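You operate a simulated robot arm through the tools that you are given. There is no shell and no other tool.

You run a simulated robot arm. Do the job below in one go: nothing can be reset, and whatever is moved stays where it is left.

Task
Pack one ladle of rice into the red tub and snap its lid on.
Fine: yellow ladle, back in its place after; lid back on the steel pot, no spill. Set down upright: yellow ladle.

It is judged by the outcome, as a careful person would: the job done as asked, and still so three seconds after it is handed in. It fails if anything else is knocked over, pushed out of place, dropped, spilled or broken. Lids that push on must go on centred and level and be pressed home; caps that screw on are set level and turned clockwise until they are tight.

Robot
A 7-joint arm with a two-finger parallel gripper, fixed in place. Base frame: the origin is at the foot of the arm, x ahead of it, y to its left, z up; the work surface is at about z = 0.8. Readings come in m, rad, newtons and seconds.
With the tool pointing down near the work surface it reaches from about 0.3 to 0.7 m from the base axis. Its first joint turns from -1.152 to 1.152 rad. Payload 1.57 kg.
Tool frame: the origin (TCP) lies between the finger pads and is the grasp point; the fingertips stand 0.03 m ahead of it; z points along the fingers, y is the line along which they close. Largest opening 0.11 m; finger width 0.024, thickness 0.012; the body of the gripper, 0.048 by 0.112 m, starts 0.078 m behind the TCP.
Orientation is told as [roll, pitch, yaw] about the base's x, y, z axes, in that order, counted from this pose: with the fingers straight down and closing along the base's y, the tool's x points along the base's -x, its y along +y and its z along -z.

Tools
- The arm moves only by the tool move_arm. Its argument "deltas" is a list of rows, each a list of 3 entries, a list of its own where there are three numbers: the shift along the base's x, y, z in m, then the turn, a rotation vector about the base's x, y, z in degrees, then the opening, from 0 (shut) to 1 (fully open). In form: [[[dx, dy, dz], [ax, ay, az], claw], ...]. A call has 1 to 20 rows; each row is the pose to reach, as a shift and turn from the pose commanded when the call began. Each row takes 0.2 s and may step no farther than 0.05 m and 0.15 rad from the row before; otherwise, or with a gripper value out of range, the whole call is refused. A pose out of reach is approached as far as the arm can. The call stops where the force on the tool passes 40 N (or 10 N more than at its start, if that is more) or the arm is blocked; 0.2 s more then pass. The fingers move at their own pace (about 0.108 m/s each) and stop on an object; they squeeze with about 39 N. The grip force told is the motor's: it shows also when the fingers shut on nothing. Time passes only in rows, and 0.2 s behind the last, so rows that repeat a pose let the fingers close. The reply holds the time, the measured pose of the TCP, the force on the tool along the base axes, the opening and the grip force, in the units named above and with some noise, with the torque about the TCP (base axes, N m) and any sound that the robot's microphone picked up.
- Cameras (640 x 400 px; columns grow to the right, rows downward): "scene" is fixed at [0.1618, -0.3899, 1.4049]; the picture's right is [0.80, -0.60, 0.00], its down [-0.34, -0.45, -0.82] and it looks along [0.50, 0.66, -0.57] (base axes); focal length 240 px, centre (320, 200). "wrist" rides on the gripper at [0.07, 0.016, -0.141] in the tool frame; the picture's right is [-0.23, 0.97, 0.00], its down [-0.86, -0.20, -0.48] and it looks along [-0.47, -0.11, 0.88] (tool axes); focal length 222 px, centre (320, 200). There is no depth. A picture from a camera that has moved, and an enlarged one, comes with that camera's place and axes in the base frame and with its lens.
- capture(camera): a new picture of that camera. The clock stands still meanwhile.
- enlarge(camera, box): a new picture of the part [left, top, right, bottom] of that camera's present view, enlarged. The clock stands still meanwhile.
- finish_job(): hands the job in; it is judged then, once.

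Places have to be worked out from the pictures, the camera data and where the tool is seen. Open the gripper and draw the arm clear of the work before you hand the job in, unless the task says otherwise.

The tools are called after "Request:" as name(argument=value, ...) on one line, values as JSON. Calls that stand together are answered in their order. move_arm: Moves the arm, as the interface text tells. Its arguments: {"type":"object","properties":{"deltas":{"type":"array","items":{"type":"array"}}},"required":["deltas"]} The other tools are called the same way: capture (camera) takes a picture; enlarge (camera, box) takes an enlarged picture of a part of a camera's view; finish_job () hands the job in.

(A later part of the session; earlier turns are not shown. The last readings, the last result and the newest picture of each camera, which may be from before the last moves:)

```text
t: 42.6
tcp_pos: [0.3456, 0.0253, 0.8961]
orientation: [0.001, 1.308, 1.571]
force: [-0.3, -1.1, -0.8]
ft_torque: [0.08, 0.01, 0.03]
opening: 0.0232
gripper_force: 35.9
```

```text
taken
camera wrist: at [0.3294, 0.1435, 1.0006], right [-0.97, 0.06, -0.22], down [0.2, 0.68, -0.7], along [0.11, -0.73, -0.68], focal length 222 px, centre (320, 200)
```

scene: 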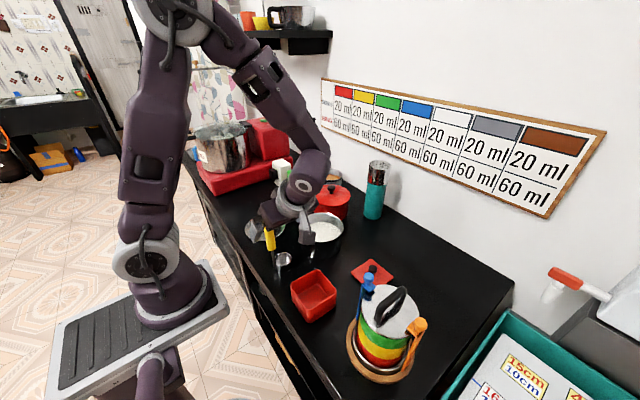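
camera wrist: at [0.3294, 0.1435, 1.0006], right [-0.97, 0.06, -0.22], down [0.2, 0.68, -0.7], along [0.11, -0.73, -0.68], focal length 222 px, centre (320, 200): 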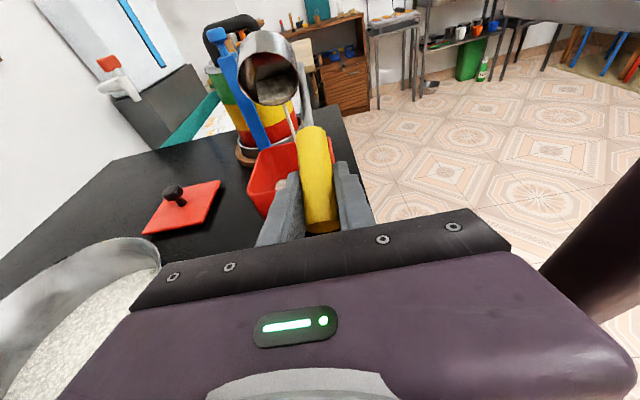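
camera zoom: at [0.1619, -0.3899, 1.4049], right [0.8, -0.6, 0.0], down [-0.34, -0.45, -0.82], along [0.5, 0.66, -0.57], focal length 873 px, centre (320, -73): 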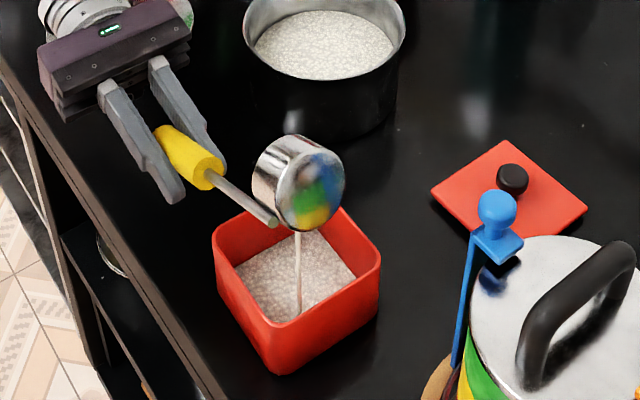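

A thin stream is still running out, all of it inside the tub. I'll hold here to let the cup drain.

Request:
move_arm(deltas=[[[0, 0, 0], [0, 0, 0], 0], [[0, 0, 0], [0, 0, 0], 0], [[0, 0, 0], [0, 0, 0], 0], [[0, 0, 0], [0, 0, 0], 0], [[0, 0, 0], [0, 0, 0], 0], [[0, 0, 0], [0, 0, 0], 0], [[0, 0, 0], [0, 0, 0], 0], [[0, 0, 0], [0, 0, 0], 0]])

Request:
enlarge(camera="scene", box=[260, 220, 380, 330])

Request:
enlarge(camera="wrist", box=[220, 20, 340, 140])

```text
t: 44.4
tcp_pos: [0.3457, 0.0257, 0.8964]
orientation: [0.002, 1.308, 1.57]
force: [-0.4, -0.4, -1.9]
ft_torque: [0.06, 0.0, 0.0]
opening: 0.0232
gripper_force: 35.8
```

```text
3.64 times, centred on (320, 275) of scene
camera zoom: at [0.1619, -0.3899, 1.4049], right [0.8, -0.6, 0.0], down [-0.34, -0.45, -0.82], along [0.5, 0.66, -0.57], focal length 873 px, centre (320, -73)
```

zoom: 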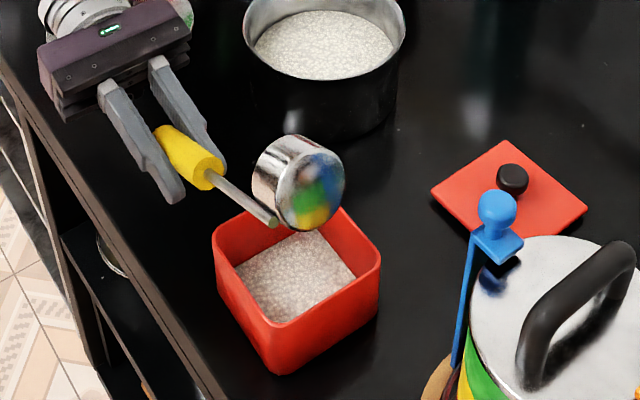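

```text
3.33 times, centred on (280, 80) of wrist
camera zoom: at [0.3294, 0.1435, 1.0006], right [-0.97, 0.06, -0.22], down [0.2, 0.68, -0.7], along [0.11, -0.73, -0.68], focal length 740 px, centre (453, 600)
```

zoom: 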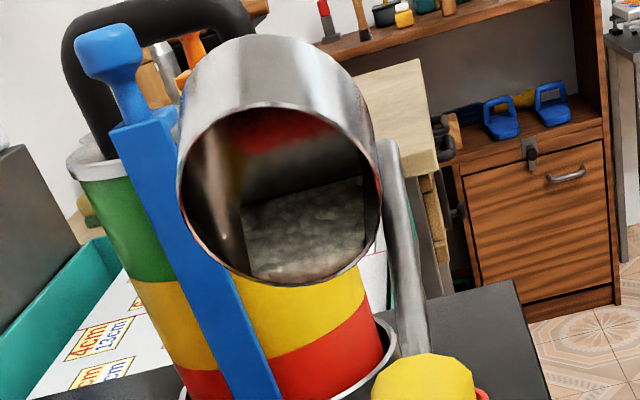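

The stream has stopped and the cup looks empty, with only a reflection of the tub's rice inside. I'll tip 10° further, a little higher, to shed any last grains before righting it.

Request:
move_arm(deltas=[[[0, -0.002, 0.002], [-5, 0, 0], 0], [[0, -0.0041, 0.004], [-10, 0, 0], 0], [[0, -0.0041, 0.004], [-10, 0, 0], 0], [[0, -0.0041, 0.004], [-10, 0, 0], 0], [[0, -0.0041, 0.004], [-10, 0, 0], 0]])

Request:
enlarge(camera="wrist", box=[220, 20, 340, 140])

Request:
enlarge(camera="scene", box=[260, 220, 380, 330])

```text
t: 45.6
tcp_pos: [0.3462, 0.0207, 0.8998]
orientation: [0.0, 1.485, 1.573]
force: [0.4, 0.6, -0.5]
ft_torque: [0.04, 0.02, -0.01]
opening: 0.0229
gripper_force: 35.1
```

```text
3.33 times, centred on (280, 80) of wrist
camera zoom: at [0.3297, 0.155, 0.9825], right [-0.97, 0.02, -0.23], down [0.2, 0.55, -0.81], along [0.11, -0.83, -0.54], focal length 740 px, centre (453, 600)
```

zoom: 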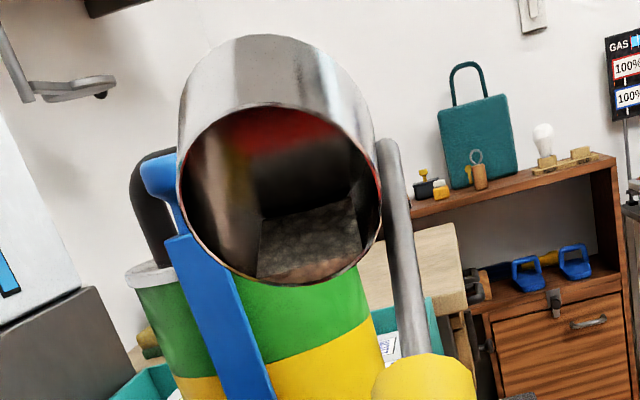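

```text
3.64 times, centred on (320, 275) of scene
camera zoom: at [0.1619, -0.3899, 1.4049], right [0.8, -0.6, 0.0], down [-0.34, -0.45, -0.82], along [0.5, 0.66, -0.57], focal length 873 px, centre (320, -73)
```

zoom: 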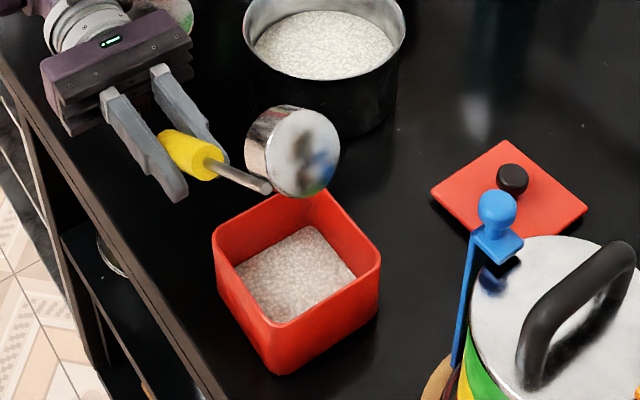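

The cup is empty and there are no stray grains. I'll raise the ladle, turn it upright and bring it above its original spot at (0.352, 0.091).

Request:
move_arm(deltas=[[[0, 0, 0.02], [8, 0, 0], 0], [[0, 0, 0.04], [16, 0, 0], 0], [[0, 0, 0.06], [24, 0, 0], 0], [[0, 0, 0.08], [32, 0, 0], 0], [[0, 0, 0.1], [40, 0, 0], 0], [[0, 0, 0.12], [48, 0, 0], 0], [[0, 0, 0.14], [56, 0, 0], 0], [[0, 0, 0.16], [64, 0, 0], 0], [[0, 0.01, 0.16], [72, 0, 0], 0], [[0.002, 0.02, 0.16], [80, 0, 0], 0], [[0.004, 0.03, 0.16], [88, 0, 0], 0], [[0.005, 0.04, 0.16], [96, 0, 0], 0], [[0.006, 0.05, 0.16], [104, 0, 0], 0], [[0.0065, 0.06, 0.16], [112, 0, 0], 0], [[0.0065, 0.0705, 0.16], [120, 0, 0], 0], [[0.0065, 0.0705, 0.16], [120, 0, 0], 0], [[0.0065, 0.0705, 0.16], [120, 0, 0], 0]])

Request:
capture(camera="wrist")

Request:
enlarge(camera="scene", box=[230, 180, 330, 280])

```text
t: 49.2
tcp_pos: [0.3514, 0.0915, 1.0594]
orientation: [0.002, -0.612, 1.57]
force: [-0.2, -0.2, -0.3]
ft_torque: [0.02, 0.01, 0.06]
opening: 0.0232
gripper_force: 34.8
```

```text
taken
camera wrist: at [0.3352, -0.0466, 1.1361], right [-0.97, 0.19, 0.13], down [0.2, 0.43, 0.88], along [0.11, 0.89, -0.45], focal length 222 px, centre (320, 200)
```

wrist: 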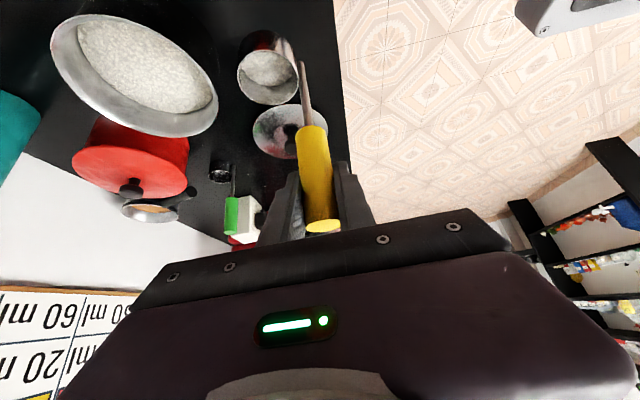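

```text
4.00 times, centred on (280, 230) of scene
camera zoom: at [0.1619, -0.3899, 1.4049], right [0.8, -0.6, 0.0], down [-0.34, -0.45, -0.82], along [0.5, 0.66, -0.57], focal length 960 px, centre (480, 80)
```

zoom: 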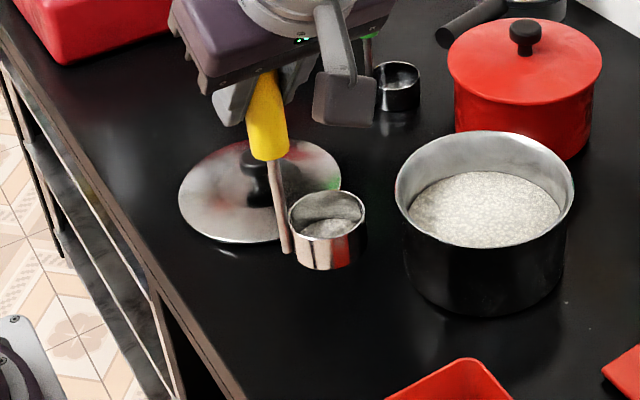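

I see something grainy inside the cup, so I'll zoom in to see whether rice remains.

Request:
enlarge(camera="scene", box=[295, 218, 325, 250])

Request:
enlarge(camera="wrist", box=[220, 20, 340, 120])

Request:
enlarge(camera="scene", box=[280, 255, 350, 325])

```text
12.50 times, centred on (310, 234) of scene
camera zoom: at [0.1619, -0.3899, 1.4049], right [0.8, -0.6, 0.0], down [-0.34, -0.45, -0.82], along [0.5, 0.66, -0.57], focal length 3000 px, centre (445, -225)
```

zoom: 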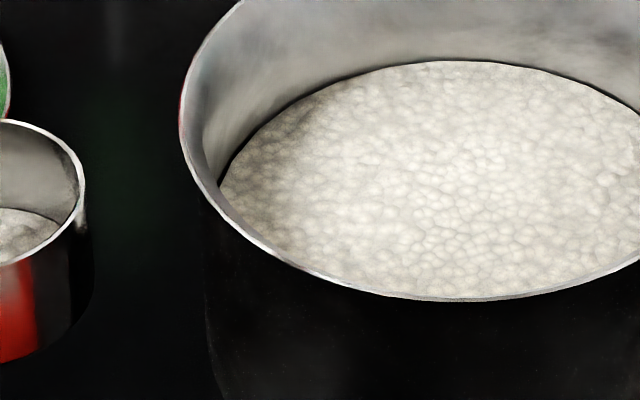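

```text
4.00 times, centred on (280, 70) of wrist
camera zoom: at [0.3352, -0.0466, 1.1361], right [-0.97, 0.19, 0.13], down [0.2, 0.43, 0.88], along [0.11, 0.89, -0.45], focal length 888 px, centre (480, 720)
```

zoom: 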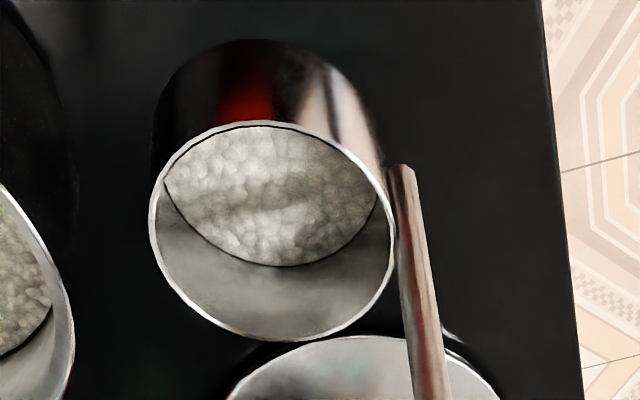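

```text
5.71 times, centred on (315, 290) of scene
camera zoom: at [0.1619, -0.3899, 1.4049], right [0.8, -0.6, 0.0], down [-0.34, -0.45, -0.82], along [0.5, 0.66, -0.57], focal length 1372 px, centre (349, -314)
```

zoom: 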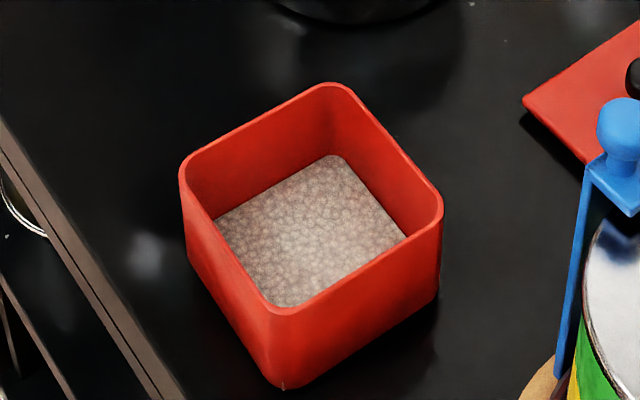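

Request:
enlarge(camera="scene", box=[266, 222, 298, 252])

```text
13.33 times, centred on (282, 237) of scene
camera zoom: at [0.1619, -0.3899, 1.4049], right [0.8, -0.6, 0.0], down [-0.34, -0.45, -0.82], along [0.5, 0.66, -0.57], focal length 3200 px, centre (827, -293)
```

zoom: 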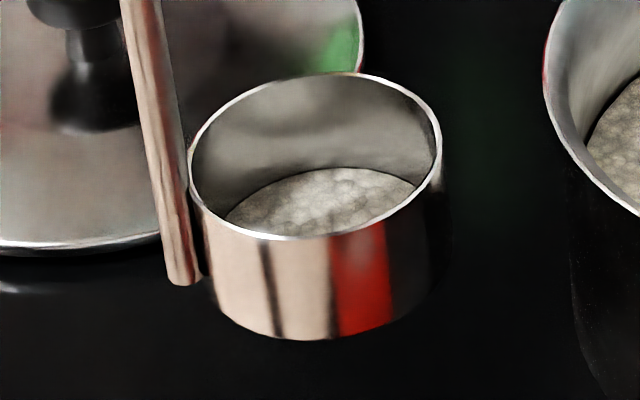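

The cup still holds rice up to roughly 40% of its height, so the tip wasn't complete. I'll go back over the tub and tip further, for longer and with a little shaking.

Request:
move_arm(deltas=[[[-0.0005, -0.0095, -0.0053], [-6, 0, 0], 0], [[-0.001, -0.019, -0.0107], [-12, 0, 0], 0], [[-0.0015, -0.0284, -0.016], [-18, 0, 0], 0], [[-0.002, -0.0378, -0.0214], [-24, 0, 0], 0], [[-0.0025, -0.0473, -0.0267], [-30, 0, 0], 0], [[-0.003, -0.0567, -0.032], [-36, 0, 0], 0], [[-0.0035, -0.0662, -0.0374], [-42, 0, 0], 0], [[-0.004, -0.0756, -0.0427], [-48, 0, 0], 0], [[-0.0045, -0.085, -0.048], [-54, 0, 0], 0], [[-0.005, -0.0945, -0.0534], [-60, 0, 0], 0], [[-0.005, -0.0945, -0.0534], [-60, 0, 0], 0]])

Request:
enlarge(camera="scene", box=[260, 220, 380, 330])

Request:
enlarge(camera="wrist", box=[220, 20, 340, 140])

```text
t: 51.6
tcp_pos: [0.3488, -0.0022, 1.0049]
orientation: [-0.001, 0.437, 1.571]
force: [-0.6, -0.3, -0.2]
ft_torque: [0.08, 0.02, -0.02]
opening: 0.0229
gripper_force: 35.5
```

```text
3.64 times, centred on (320, 275) of scene
camera zoom: at [0.1619, -0.3899, 1.4049], right [0.8, -0.6, 0.0], down [-0.34, -0.45, -0.82], along [0.5, 0.66, -0.57], focal length 873 px, centre (320, -73)
```

zoom: 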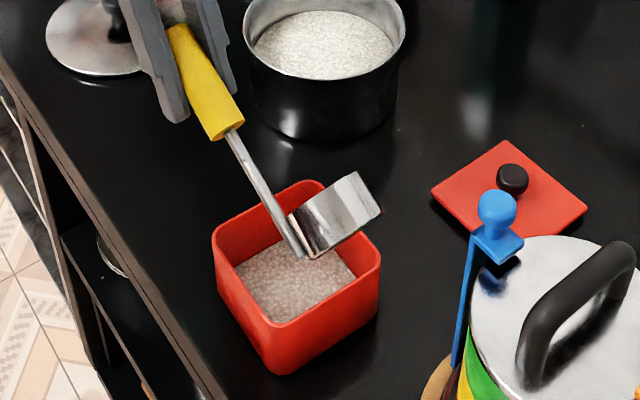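

```text
3.33 times, centred on (280, 80) of wrist
camera zoom: at [0.3319, -0.0065, 1.1636], right [-0.97, 0.21, -0.1], down [0.2, 0.98, 0.07], along [0.11, 0.05, -0.99], focal length 740 px, centre (453, 600)
```

zoom: 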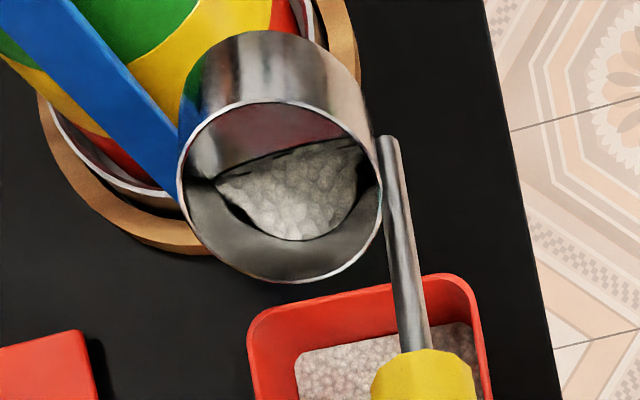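

There's a clump of rice in the bottom of the cup. I'll tip on toward 125°, hold, and shake gently about the tip axis, keeping the lip over the tub.

Request:
move_arm(deltas=[[[0, 0.0063, -0.0074], [-5, 0, 0], 0], [[0, 0.0119, -0.0154], [-10, 0, 0], 0], [[0, 0.0169, -0.0239], [-15, 0, 0], 0], [[0, 0.0211, -0.0327], [-20, 0, 0], 0], [[0, 0.0245, -0.0418], [-25, 0, 0], 0], [[0, 0.0271, -0.0512], [-30, 0, 0], 0], [[0, 0.0289, -0.0608], [-35, 0, 0], 0], [[0, 0.0297, -0.0705], [-40, 0, 0], 0], [[0, 0.0297, -0.0753], [-45, 0, 0], 0], [[0, 0.0291, -0.08], [-50, 0, 0], 0], [[0, 0.0291, -0.08], [-50, 0, 0], 0], [[0, 0.0291, -0.08], [-50, 0, 0], 0]])

Request:
enlarge(camera="scene", box=[260, 220, 380, 330])

Request:
enlarge(camera="wrist", box=[220, 20, 340, 140])

```text
t: 54.2
tcp_pos: [0.3478, 0.0251, 0.9271]
orientation: [0.0, 1.309, 1.57]
force: [-0.3, -0.1, -0.6]
ft_torque: [0.05, -0.03, 0.01]
opening: 0.0235
gripper_force: 35.1
```

```text
3.64 times, centred on (320, 275) of scene
camera zoom: at [0.1619, -0.3899, 1.4049], right [0.8, -0.6, 0.0], down [-0.34, -0.45, -0.82], along [0.5, 0.66, -0.57], focal length 873 px, centre (320, -73)
```

zoom: 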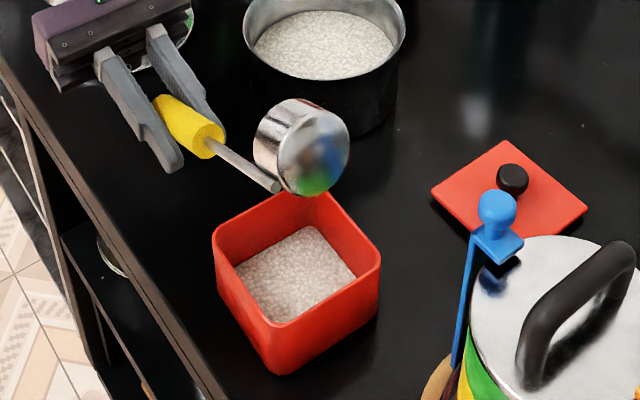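

```text
3.33 times, centred on (280, 80) of wrist
camera zoom: at [0.3318, 0.1443, 1.0317], right [-0.97, 0.06, -0.22], down [0.2, 0.68, -0.7], along [0.11, -0.73, -0.68], focal length 740 px, centre (453, 600)
```

zoom: 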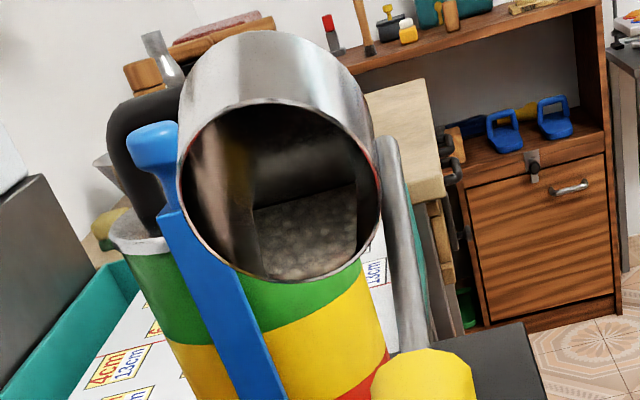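

There's no stream now. The grainy disc seen earlier sat almost at the cup's floor, so at most a thin residue is left. I'll raise and tip to 140°, shake a little, and look again.

Request:
move_arm(deltas=[[[0, -0.0027, 0.013], [-5, 0, 0], 0], [[0, -0.0054, 0.026], [-10, 0, 0], 0], [[0, -0.008, 0.038], [-15, 0, 0], 0], [[0, -0.011, 0.05], [-20, 0, 0], 0], [[0, -0.0135, 0.062], [-25, 0, 0], 0], [[0, -0.016, 0.073], [-30, 0, 0], 0], [[0, -0.016, 0.073], [-30, 0, 0], 0], [[0, -0.016, 0.073], [-26, 0, 0], 0], [[0, -0.016, 0.073], [-32, 0, 0], 0], [[0, -0.016, 0.073], [-26, 0, 0], 0], [[0, -0.016, 0.073], [-32, 0, 0], 0], [[0, -0.016, 0.073], [-30, 0, 0], 0], [[0, -0.016, 0.073], [-30, 0, 0], 0], [[0, -0.016, 0.073], [-30, 0, 0], 0]])

Request:
enlarge(camera="scene", box=[260, 200, 380, 330])

Request:
enlarge(camera="wrist", box=[220, 20, 340, 140])

```text
t: 57.2
tcp_pos: [0.3485, 0.0111, 0.9996]
orientation: [3.141, 1.309, -1.571]
force: [0.1, -0.3, -0.4]
ft_torque: [0.04, -0.02, 0.05]
opening: 0.0232
gripper_force: 35.6
```

```text
3.08 times, centred on (320, 265) of scene
camera zoom: at [0.1619, -0.3899, 1.4049], right [0.8, -0.6, 0.0], down [-0.34, -0.45, -0.82], along [0.5, 0.66, -0.57], focal length 738 px, centre (320, 0)
```

zoom: 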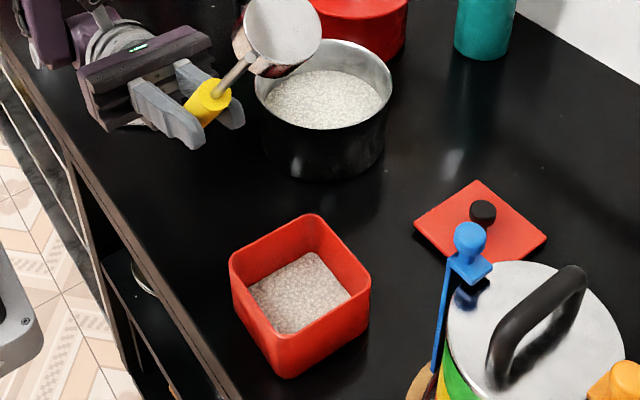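

```text
3.33 times, centred on (280, 80) of wrist
camera zoom: at [0.3316, 0.1649, 1.0309], right [-0.97, -0.06, -0.22], down [0.2, 0.24, -0.95], along [0.11, -0.97, -0.22], focal length 740 px, centre (453, 600)
```

zoom: 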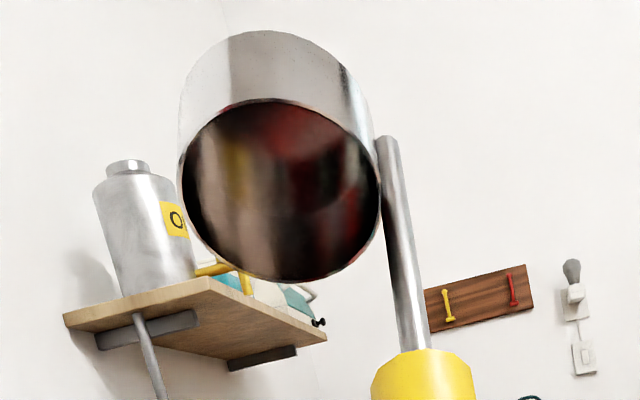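

Now only mirror reflections show inside the cup, with no grains. I'll turn it upright again over its home spot and check the cup floor.

Request:
move_arm(deltas=[[[0, 0, 0.01], [8, 0, 0], 0], [[0, 0, 0.02], [16, 0, 0], 0], [[0, 0, 0.03], [24, 0, 0], 0], [[0, 0, 0.04], [32, 0, 0], 0], [[0, 0, 0.05], [40, 0, 0], 0], [[0, 0, 0.06], [48, 0, 0], 0], [[0, 0.005, 0.06], [56, 0, 0], 0], [[0, 0.01, 0.06], [64, 0, 0], 0], [[0, 0.02, 0.06], [72, 0, 0], 0], [[0.001, 0.03, 0.06], [80, 0, 0], 0], [[0.002, 0.04, 0.06], [88, 0, 0], 0], [[0.003, 0.05, 0.06], [96, 0, 0], 0], [[0.0035, 0.06, 0.06], [104, 0, 0], 0], [[0.0035, 0.068, 0.06], [112, 0, 0], 0], [[0.0035, 0.074, 0.06], [120, 0, 0], 0], [[0.0035, 0.078, 0.06], [128, 0, 0], 0], [[0.0035, 0.08, 0.06], [136, 0, 0], 0], [[0.0035, 0.08, 0.06], [140, 0, 0], 0], [[0.0035, 0.08, 0.06], [140, 0, 0], 0], [[0.0035, 0.08, 0.06], [140, 0, 0], 0]])

Request:
enlarge(camera="scene", box=[266, 222, 298, 252])

Request:
enlarge(camera="wrist", box=[220, 20, 340, 120])

Request:
enlarge(camera="scene", box=[240, 170, 360, 270])

```text
t: 61.4
tcp_pos: [0.3521, 0.0913, 1.0603]
orientation: [-0.001, -0.61, 1.57]
force: [0.6, 0.0, -1.2]
ft_torque: [0.04, -0.01, -0.03]
opening: 0.0231
gripper_force: 35.1
```

```text
13.33 times, centred on (282, 237) of scene
camera zoom: at [0.1619, -0.3899, 1.4049], right [0.8, -0.6, 0.0], down [-0.34, -0.45, -0.82], along [0.5, 0.66, -0.57], focal length 3200 px, centre (827, -293)
```

zoom: 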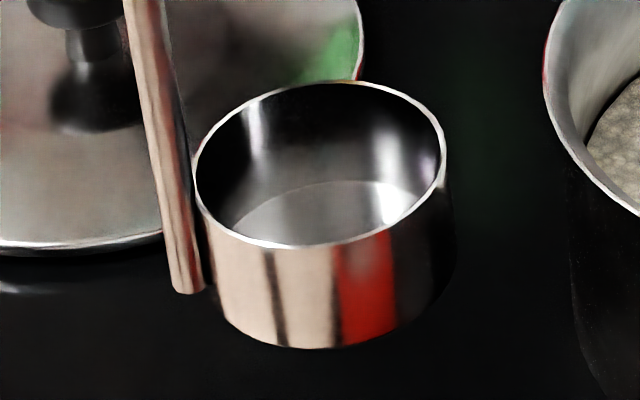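

```text
4.00 times, centred on (280, 70) of wrist
camera zoom: at [0.3354, -0.0479, 1.1363], right [-0.97, 0.19, 0.13], down [0.2, 0.43, 0.88], along [0.11, 0.89, -0.45], focal length 888 px, centre (480, 720)
```

zoom: 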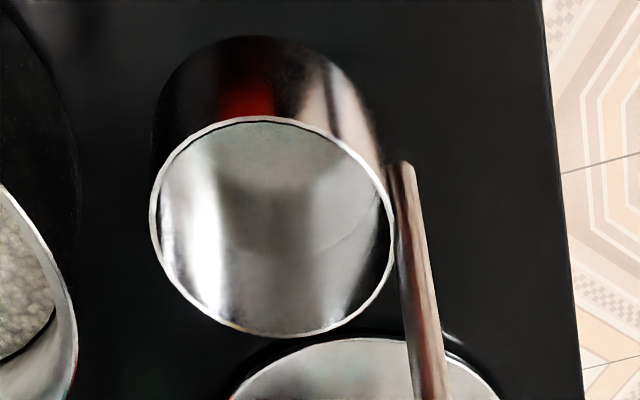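

```text
4.00 times, centred on (300, 220) of scene
camera zoom: at [0.1619, -0.3899, 1.4049], right [0.8, -0.6, 0.0], down [-0.34, -0.45, -0.82], along [0.5, 0.66, -0.57], focal length 960 px, centre (400, 120)
```

zoom: 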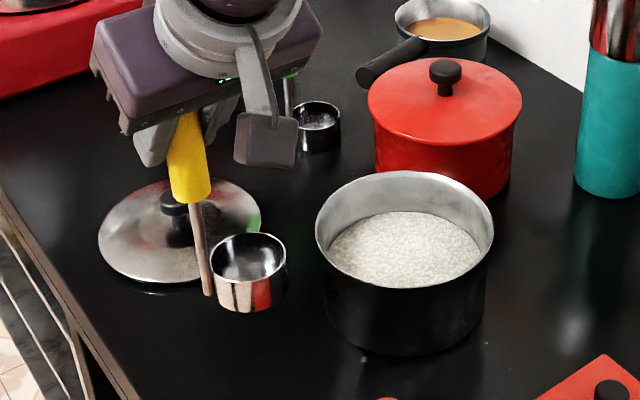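

The cup is empty and clean. Now I'll lower the ladle onto its original spot.

Request:
move_arm(deltas=[[[0, 0, -0.03], [0, 0, 0], 0], [[0, 0, -0.06], [0, 0, 0], 0], [[0, 0, -0.09], [0, 0, 0], 0], [[0, 0, -0.11], [0, 0, 0], 0], [[0, 0, -0.118], [0, 0, 0], 0], [[0, 0, -0.122], [0, 0, 0], 0], [[0, 0, -0.122], [0, 0, 0], 0]])

Request:
enlarge(camera="scene", box=[250, 225, 310, 280])

```text
t: 63.0
tcp_pos: [0.3511, 0.0926, 0.9376]
orientation: [0.0, -0.613, 1.571]
force: [-2.7, 0.3, 24.0]
ft_torque: [0.28, -0.26, 0.02]
opening: 0.0231
gripper_force: 35.2
```

```text
7.27 times, centred on (280, 252) of scene
camera zoom: at [0.1615, -0.39, 1.4049], right [0.8, -0.6, 0.0], down [-0.34, -0.45, -0.82], along [0.5, 0.66, -0.57], focal length 1746 px, centre (611, -182)
```

zoom: 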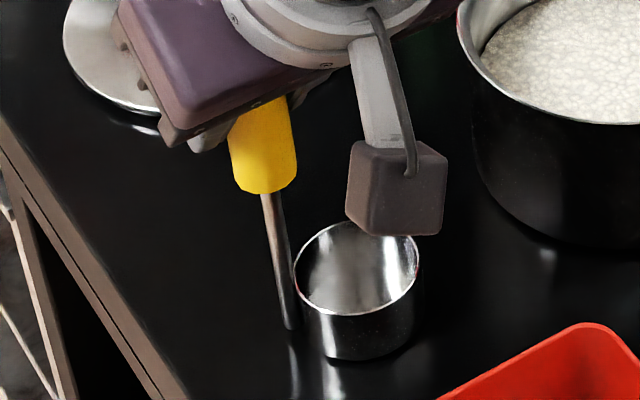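

It's already in contact with the table, with 24 N upward. I'll back off about 1.5 mm to unload it, and then release.

Request:
move_arm(deltas=[[[0, 0, 0.001], [0, 0, 0], 0], [[0, 0, 0.0018], [0, 0, 0], 0], [[0, 0, 0.0018], [0, 0, 0], 0]])

```text
t: 63.8
tcp_pos: [0.3502, 0.0908, 0.9394]
orientation: [-0.001, -0.611, 1.571]
force: [0.3, -0.2, -0.5]
ft_torque: [0.01, 0.0, 0.02]
opening: 0.0228
gripper_force: 35.6
```

The load is gone, with the ladle within a millimetre of the surface. I'll open gradually.

Request:
move_arm(deltas=[[[0, 0, -0.0006], [0, 0, 0], 0], [[0, 0, -0.0006], [0, 0, 0], 0.26], [[0, 0, -0.0006], [0, 0, 0], 0.35], [[0, 0, -0.0006], [0, 0, 0], 0.5], [[0, 0, -0.0006], [0, 0, 0], 0.75], [[0, 0, -0.0006], [0, 0, 0], 1], [[0, 0, -0.0006], [0, 0, 0], 1]])

Request:
enlarge(camera="scene", box=[250, 225, 310, 280])

Request:
capture(camera="wrist")

```text
t: 65.4
tcp_pos: [0.3498, 0.0908, 0.9382]
orientation: [-0.001, -0.61, 1.571]
force: [-0.2, -0.3, 0.0]
ft_torque: [0.05, -0.01, 0.0]
opening: 0.1099
gripper_force: 0.2
```

```text
7.27 times, centred on (280, 252) of scene
camera zoom: at [0.1618, -0.3899, 1.4049], right [0.8, -0.6, 0.0], down [-0.34, -0.45, -0.82], along [0.5, 0.66, -0.57], focal length 1746 px, centre (611, -182)
```

zoom: 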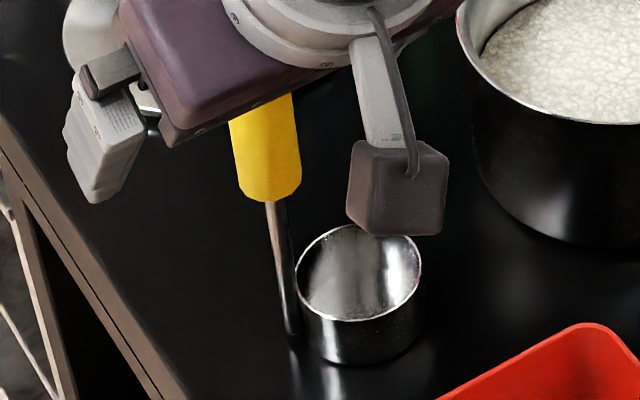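

```text
taken
camera wrist: at [0.3346, -0.0482, 1.0153], right [-0.97, 0.19, 0.13], down [0.2, 0.43, 0.88], along [0.11, 0.89, -0.45], focal length 222 px, centre (320, 200)
```

wrist: 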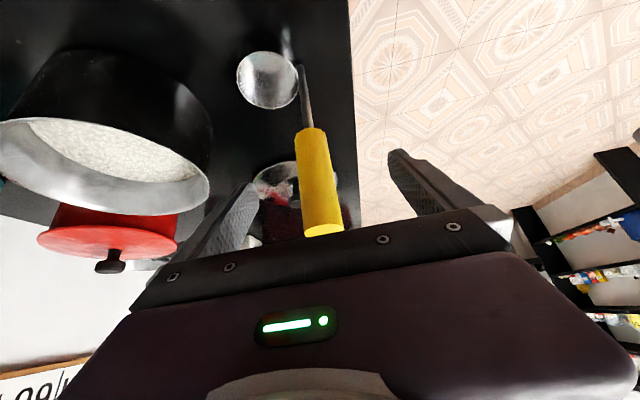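

The ladle stands upright and empty in its place. I'll back out along the tool axis, rise, straighten the tool, and move to view the tub and red lid together.

Request:
move_arm(deltas=[[[0.004, -0.017, 0.0245], [0, 0, 0], 1], [[0.004, -0.035, 0.049], [0, 0, 0], 1], [[0.004, -0.052, 0.0735], [0, 0, 0], 1], [[0.004, -0.07, 0.098], [0, 0, 0], 1], [[0.004, -0.08, 0.14], [-7, 0, 0], 1], [[0.01, -0.09, 0.18], [-14, 0, 0], 1], [[0.02, -0.1, 0.22], [-21, 0, 0], 1], [[0.035, -0.135, 0.22], [-28, 0, 0], 1], [[0.05, -0.17, 0.22], [-35, 0, 0], 1], [[0.065, -0.21, 0.22], [-35, 0, 0], 1], [[0.08, -0.25, 0.22], [-35, 0, 0], 1], [[0.1, -0.29, 0.22], [-35, 0, 0], 1], [[0.12, -0.33, 0.22], [-35, 0, 0], 1], [[0.12, -0.33, 0.22], [-35, 0, 0], 1]])

Request:
capture(camera="wrist")

Request:
capture(camera="scene")

```text
t: 68.4
tcp_pos: [0.4704, -0.2396, 1.1592]
orientation: [-0.001, 0.0, 1.57]
force: [-1.0, -0.1, 0.6]
ft_torque: [0.0, 0.01, -0.02]
opening: 0.11
gripper_force: 0.1
```

```text
taken
camera wrist: at [0.4548, -0.3096, 1.3014], right [-0.97, 0.23, 0.0], down [0.2, 0.86, 0.48], along [0.11, 0.47, -0.88], focal length 222 px, centre (320, 200)
```

wrist: 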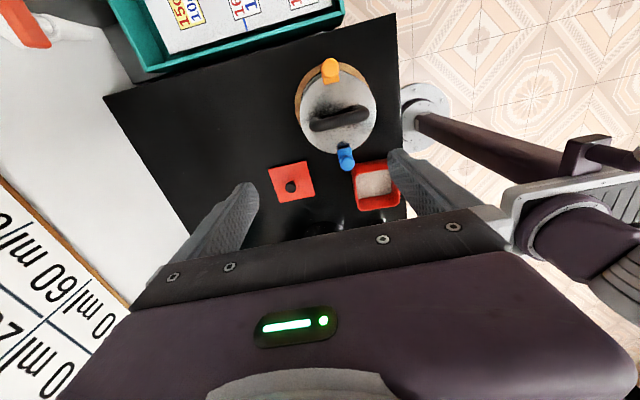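

```text
taken
```

scene: 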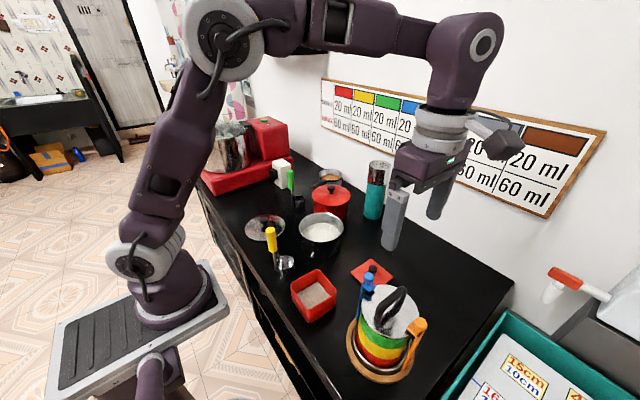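

Both the tub and the red lid are in view. I'll enlarge to measure their positions and yaw.

Request:
enlarge(camera="wrist", box=[260, 140, 420, 220])

Request:
enlarge(camera="scene", box=[230, 210, 350, 330])

```text
4.00 times, centred on (340, 180) of wrist
camera zoom: at [0.4548, -0.3096, 1.3014], right [-0.97, 0.23, 0.0], down [0.2, 0.86, 0.48], along [0.11, 0.47, -0.88], focal length 888 px, centre (240, 280)
```

zoom: 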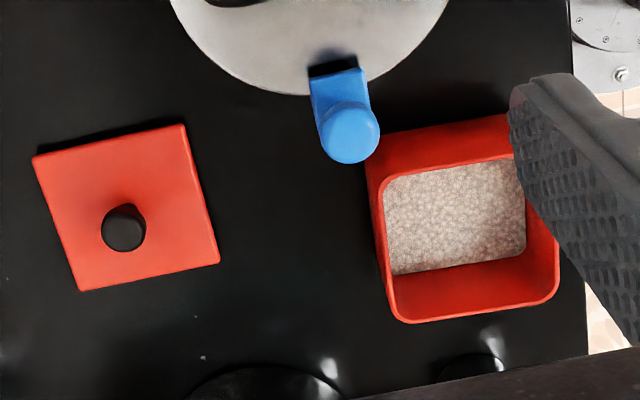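

```text
3.33 times, centred on (290, 270) of scene
camera zoom: at [0.1618, -0.3899, 1.4049], right [0.8, -0.6, 0.0], down [-0.34, -0.45, -0.82], along [0.5, 0.66, -0.57], focal length 800 px, centre (420, -33)
```

zoom: 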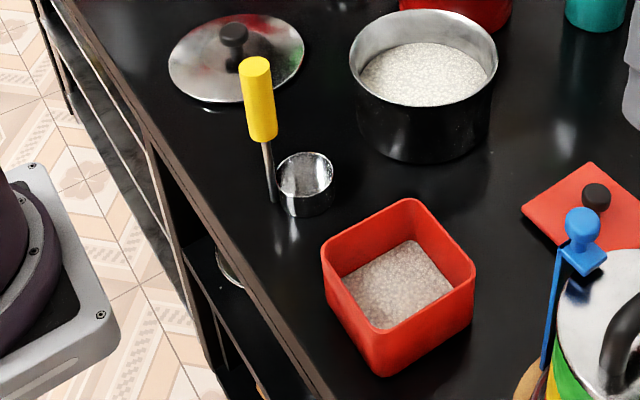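

Lid: centre (0.571, -0.109), yaw ≈0°, side ≈0.091, with the knob head around z≈0.835. Tub: centre ≈(0.379, -0.074). I'll go above the knob and check alignment before descending.

Request:
move_arm(deltas=[[[0.025, 0.0327, 0], [0, 0, 0], 1], [[0.05, 0.0653, 0], [0, 0, 0], 1], [[0.075, 0.098, 0], [0, 0, 0], 1], [[0.1006, 0.1306, 0], [0, 0, 0], 1], [[0.1006, 0.1306, -0.05], [0, 0, 0], 1], [[0.1006, 0.1306, -0.1], [0, 0, 0], 1], [[0.1006, 0.1306, -0.15], [0, 0, 0], 1], [[0.1006, 0.1306, -0.2], [0, 0, 0], 1], [[0.1006, 0.1306, -0.22], [0, 0, 0], 1], [[0.1006, 0.1306, -0.22], [0, 0, 0], 1]])

Request:
capture(camera="wrist")

Request:
enlarge(camera="scene", box=[320, 200, 440, 300])

```text
t: 70.6
tcp_pos: [0.5711, -0.1076, 0.9384]
orientation: [0.001, 0.001, 1.57]
force: [0.9, -0.1, 0.3]
ft_torque: [0.01, 0.01, 0.0]
opening: 0.1102
gripper_force: 0.0
```

```text
taken
camera wrist: at [0.5542, -0.1782, 1.0807], right [-0.97, 0.23, 0.0], down [0.2, 0.86, 0.48], along [0.11, 0.47, -0.88], focal length 222 px, centre (320, 200)
```

wrist: 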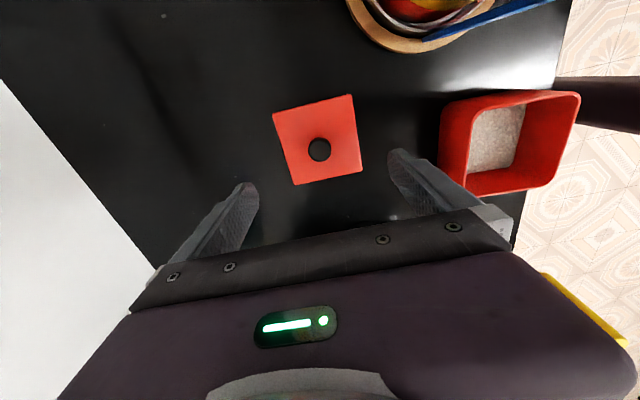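

```text
4.00 times, centred on (380, 250) of scene
camera zoom: at [0.1619, -0.3899, 1.4049], right [0.8, -0.6, 0.0], down [-0.34, -0.45, -0.82], along [0.5, 0.66, -0.57], focal length 960 px, centre (80, 0)
```

zoom: 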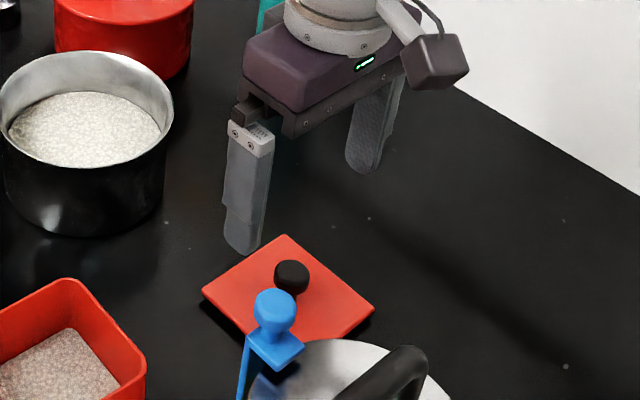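

The knob is at about (0.571, -0.110), almost directly below the TCP. I'll descend to z≈0.85 with a 2 mm correction and close on it.

Request:
move_arm(deltas=[[[0, -0.001, -0.03], [0, 0, 0], 1], [[0, -0.002, -0.06], [0, 0, 0], 1], [[0, -0.002, -0.08], [0, 0, 0], 1], [[0, -0.002, -0.088], [0, 0, 0], 1], [[0, -0.002, -0.088], [0, 0, 0], 1]])

Request:
enlarge(camera="scene", box=[330, 230, 420, 300])

Request:
capture(camera="wrist")

```text
t: 71.8
tcp_pos: [0.5718, -0.1106, 0.8504]
orientation: [0.001, 0.001, 1.571]
force: [-0.3, -0.3, 0.3]
ft_torque: [-0.02, -0.01, 0.0]
opening: 0.1097
gripper_force: 0.0
```

```text
5.71 times, centred on (375, 265) of scene
camera zoom: at [0.1618, -0.3899, 1.4049], right [0.8, -0.6, 0.0], down [-0.34, -0.45, -0.82], along [0.5, 0.66, -0.57], focal length 1372 px, centre (6, -171)
```

zoom: 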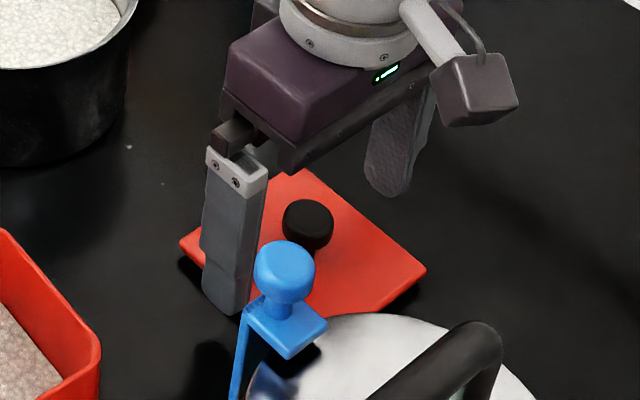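

```text
taken
camera wrist: at [0.5554, -0.1807, 0.9926], right [-0.97, 0.23, 0.0], down [0.2, 0.85, 0.48], along [0.11, 0.47, -0.88], focal length 222 px, centre (320, 200)
```

wrist: 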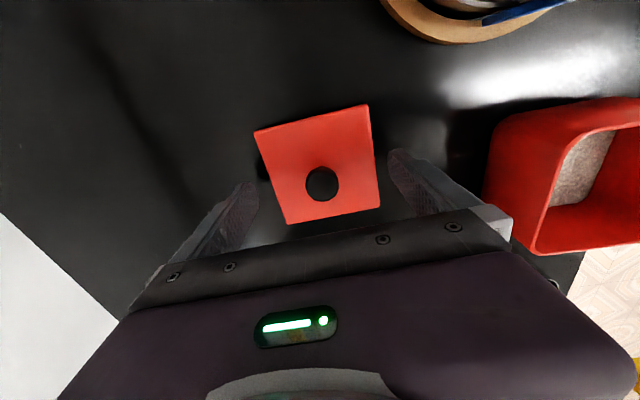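

The fingers straddle the knob and the tips are above the plate. I'll close on the knob.

Request:
move_arm(deltas=[[[0, 0, 0], [0, 0, 0], 0.5], [[0, 0, 0], [0, 0, 0], 0.3], [[0, 0, 0], [0, 0, 0], 0], [[0, 0, 0], [0, 0, 0], 0], [[0, 0, 0], [0, 0, 0], 0]])

Request:
enlarge(camera="scene", box=[330, 230, 420, 300])

Request:
capture(camera="wrist")

```text
t: 73.0
tcp_pos: [0.5708, -0.11, 0.8503]
orientation: [0.001, -0.001, 1.57]
force: [0.0, 0.0, 0.2]
ft_torque: [0.03, 0.0, 0.02]
opening: 0.0234
gripper_force: 35.8
```

```text
5.71 times, centred on (375, 265) of scene
camera zoom: at [0.1618, -0.3899, 1.4049], right [0.8, -0.6, 0.0], down [-0.34, -0.45, -0.82], along [0.5, 0.66, -0.57], focal length 1372 px, centre (6, -171)
```

zoom: 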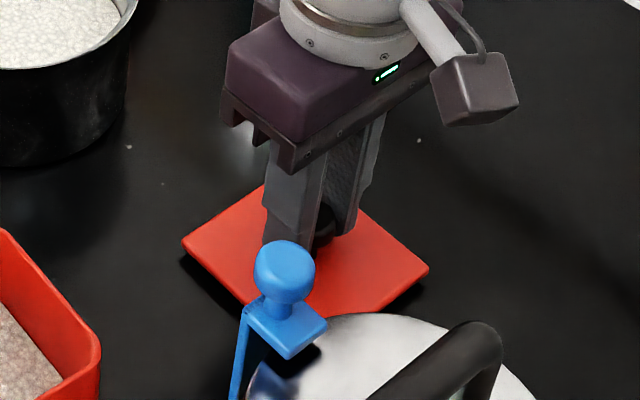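

```text
taken
camera wrist: at [0.5555, -0.1807, 0.9929], right [-0.97, 0.23, 0.0], down [0.2, 0.86, 0.48], along [0.11, 0.47, -0.88], focal length 222 px, centre (320, 200)
```

wrist: 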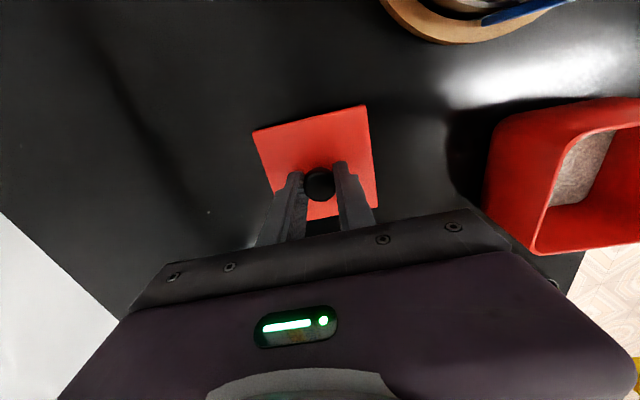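

The knob is held. I'll lift the lid and carry it over the tub, stopping a few centimetres above the rim to check alignment.

Request:
move_arm(deltas=[[[0, 0, 0.02], [0, 0, 0], 0], [[0, 0, 0.05], [0, 0, 0], 0], [[0, 0, 0.09], [0, 0, 0], 0], [[0, 0, 0.13], [0, 0, 0], 0], [[0, 0, 0.17], [0, 0, 0], 0], [[-0.03, 0.006, 0.18], [0, 0, 0], 0], [[-0.065, 0.012, 0.18], [0, 0, 0], 0], [[-0.1, 0.018, 0.18], [0, 0, 0], 0], [[-0.135, 0.025, 0.18], [0, 0, 0], 0], [[-0.165, 0.03, 0.18], [0, 0, 0], 0], [[-0.185, 0.034, 0.18], [0, 0, 0], 0], [[-0.192, 0.036, 0.15], [0, 0, 0], 0], [[-0.192, 0.036, 0.12], [0, 0, 0], 0], [[-0.192, 0.036, 0.1], [0, 0, 0], 0], [[-0.192, 0.036, 0.1], [0, 0, 0], 0]])

Request:
capture(camera="wrist")

Request:
enlarge(camera="scene", box=[260, 230, 380, 330])

```text
t: 76.2
tcp_pos: [0.3774, -0.0753, 0.951]
orientation: [0.0, 0.002, 1.573]
force: [0.8, -0.1, -0.2]
ft_torque: [0.02, 0.01, 0.0]
opening: 0.0236
gripper_force: 35.9
```

```text
taken
camera wrist: at [0.3618, -0.1453, 1.0931], right [-0.97, 0.23, 0.0], down [0.2, 0.86, 0.48], along [0.11, 0.47, -0.88], focal length 222 px, centre (320, 200)
```

wrist: 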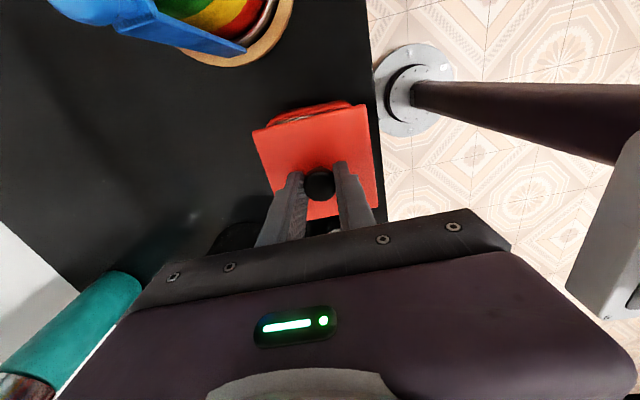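

```text
4.00 times, centred on (320, 280) of scene
camera zoom: at [0.1619, -0.3899, 1.4049], right [0.8, -0.6, 0.0], down [-0.34, -0.45, -0.82], along [0.5, 0.66, -0.57], focal length 960 px, centre (320, -120)
```

zoom: 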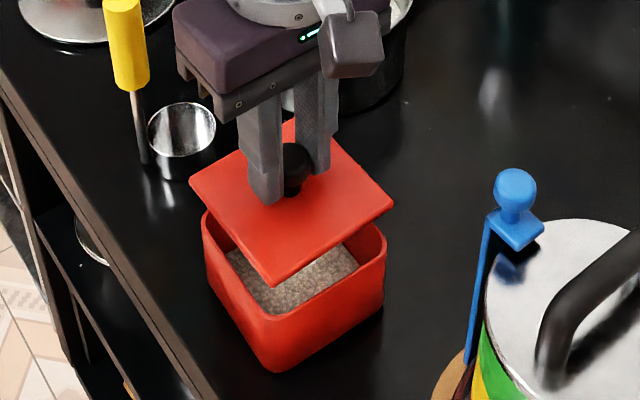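

In the scene view the lid and the tub line up sideways within about a millimetre. I'll enlarge the wrist view to check the other direction.

Request:
enlarge(camera="wrist", box=[230, 80, 410, 240])

Request:
enlarge(camera="scene", box=[285, 255, 345, 325])

```text
2.50 times, centred on (320, 160) of wrist
camera zoom: at [0.3618, -0.1453, 1.0931], right [-0.97, 0.23, 0.0], down [0.2, 0.86, 0.48], along [0.11, 0.47, -0.88], focal length 555 px, centre (320, 300)
```

zoom: 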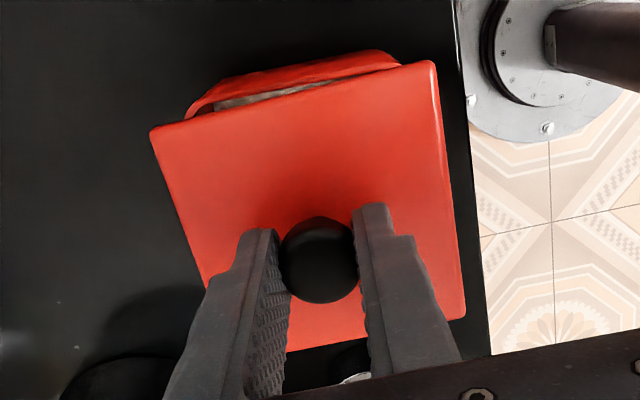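

```text
5.71 times, centred on (315, 290) of scene
camera zoom: at [0.1619, -0.3899, 1.4049], right [0.8, -0.6, 0.0], down [-0.34, -0.45, -0.82], along [0.5, 0.66, -0.57], focal length 1372 px, centre (349, -314)
```

zoom: 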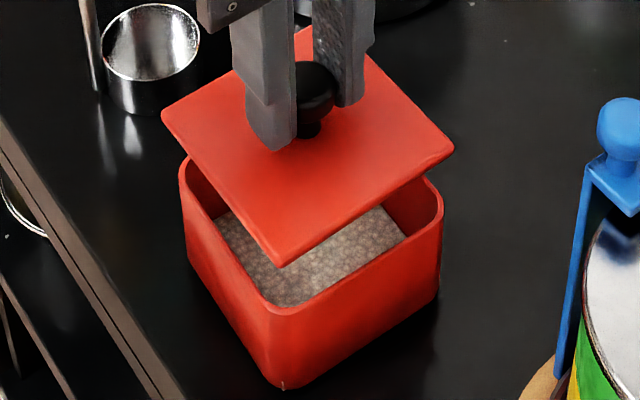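

The tub's -y rim is at y≈-0.124, which puts its centre at about (0.378, -0.0745), and its edge is yawed about -2.5° from the lid. I'll turn the lid by -2.5° and lower it until it just touches.

Request:
move_arm(deltas=[[[0.0003, 0.0005, 0], [0, 0, -2.5], 0], [[0.0003, 0.0005, -0.01], [0, 0, -2.5], 0], [[0.0003, 0.0005, -0.02], [0, 0, -2.5], 0], [[0.0003, 0.0005, -0.025], [0, 0, -2.5], 0], [[0.0003, 0.0005, -0.025], [0, 0, -2.5], 0]])

Request:
enlarge(camera="scene", box=[285, 255, 345, 325])

Request:
enlarge(camera="wrist", box=[230, 80, 410, 240])

```text
t: 77.4
tcp_pos: [0.3797, -0.0753, 0.9262]
orientation: [0.0, 0.0, 1.526]
force: [-0.1, 0.0, 0.0]
ft_torque: [0.01, -0.03, 0.01]
opening: 0.0234
gripper_force: 35.3
```

```text
5.71 times, centred on (315, 290) of scene
camera zoom: at [0.1619, -0.3899, 1.4049], right [0.8, -0.6, 0.0], down [-0.34, -0.45, -0.82], along [0.5, 0.66, -0.57], focal length 1372 px, centre (349, -314)
```

zoom: 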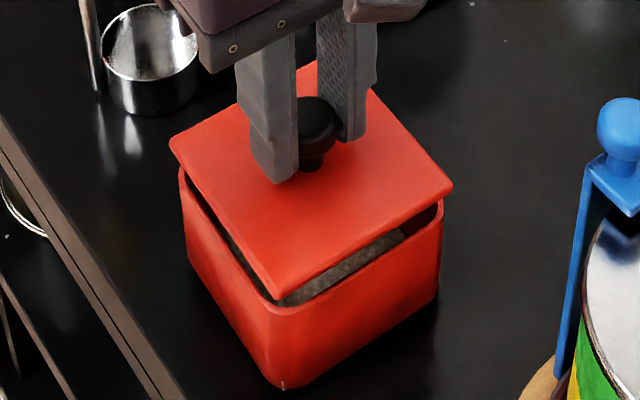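

```text
2.50 times, centred on (320, 160) of wrist
camera zoom: at [0.3601, -0.144, 1.0684], right [-0.96, 0.27, 0.0], down [0.24, 0.85, 0.48], along [0.13, 0.46, -0.88], focal length 555 px, centre (320, 300)
```

zoom: 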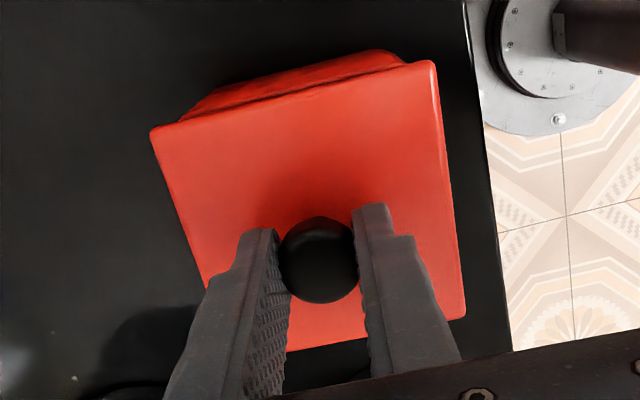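

Aligned within about 1.5 mm, and the edges are parallel. I'll shift -1.5 mm in x and lower in small steps until contact.

Request:
move_arm(deltas=[[[-0.0015, 0, -0.002], [0, 0, 0], 0], [[-0.0015, 0, -0.005], [0, 0, 0], 0], [[-0.0015, 0, -0.008], [0, 0, 0], 0], [[-0.0015, 0, -0.01], [0, 0, 0], 0], [[-0.0015, 0, -0.011], [0, 0, 0], 0], [[-0.0015, 0, -0.012], [0, 0, 0], 0]])

Request:
enlarge(camera="scene", box=[285, 255, 345, 325])

Request:
enlarge(camera="wrist", box=[230, 80, 410, 240])

```text
t: 78.8
tcp_pos: [0.3793, -0.075, 0.9129]
orientation: [0.001, 0.001, 1.525]
force: [-0.6, 0.0, -1.0]
ft_torque: [0.0, 0.0, 0.01]
opening: 0.0237
gripper_force: 36.3
```

```text
5.71 times, centred on (315, 290) of scene
camera zoom: at [0.1619, -0.3899, 1.4049], right [0.8, -0.6, 0.0], down [-0.34, -0.45, -0.82], along [0.5, 0.66, -0.57], focal length 1372 px, centre (349, -314)
```

zoom: 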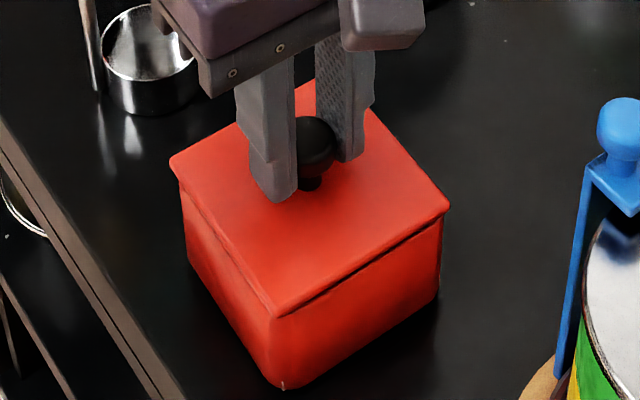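

```text
2.50 times, centred on (320, 160) of wrist
camera zoom: at [0.3592, -0.144, 1.0557], right [-0.96, 0.27, 0.0], down [0.24, 0.85, 0.48], along [0.13, 0.46, -0.88], focal length 555 px, centre (320, 300)
```

zoom: 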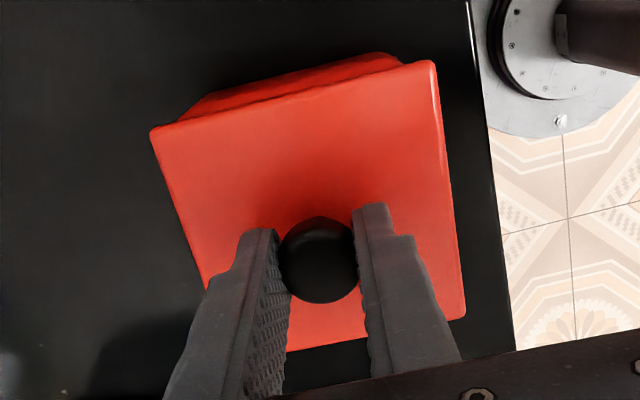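

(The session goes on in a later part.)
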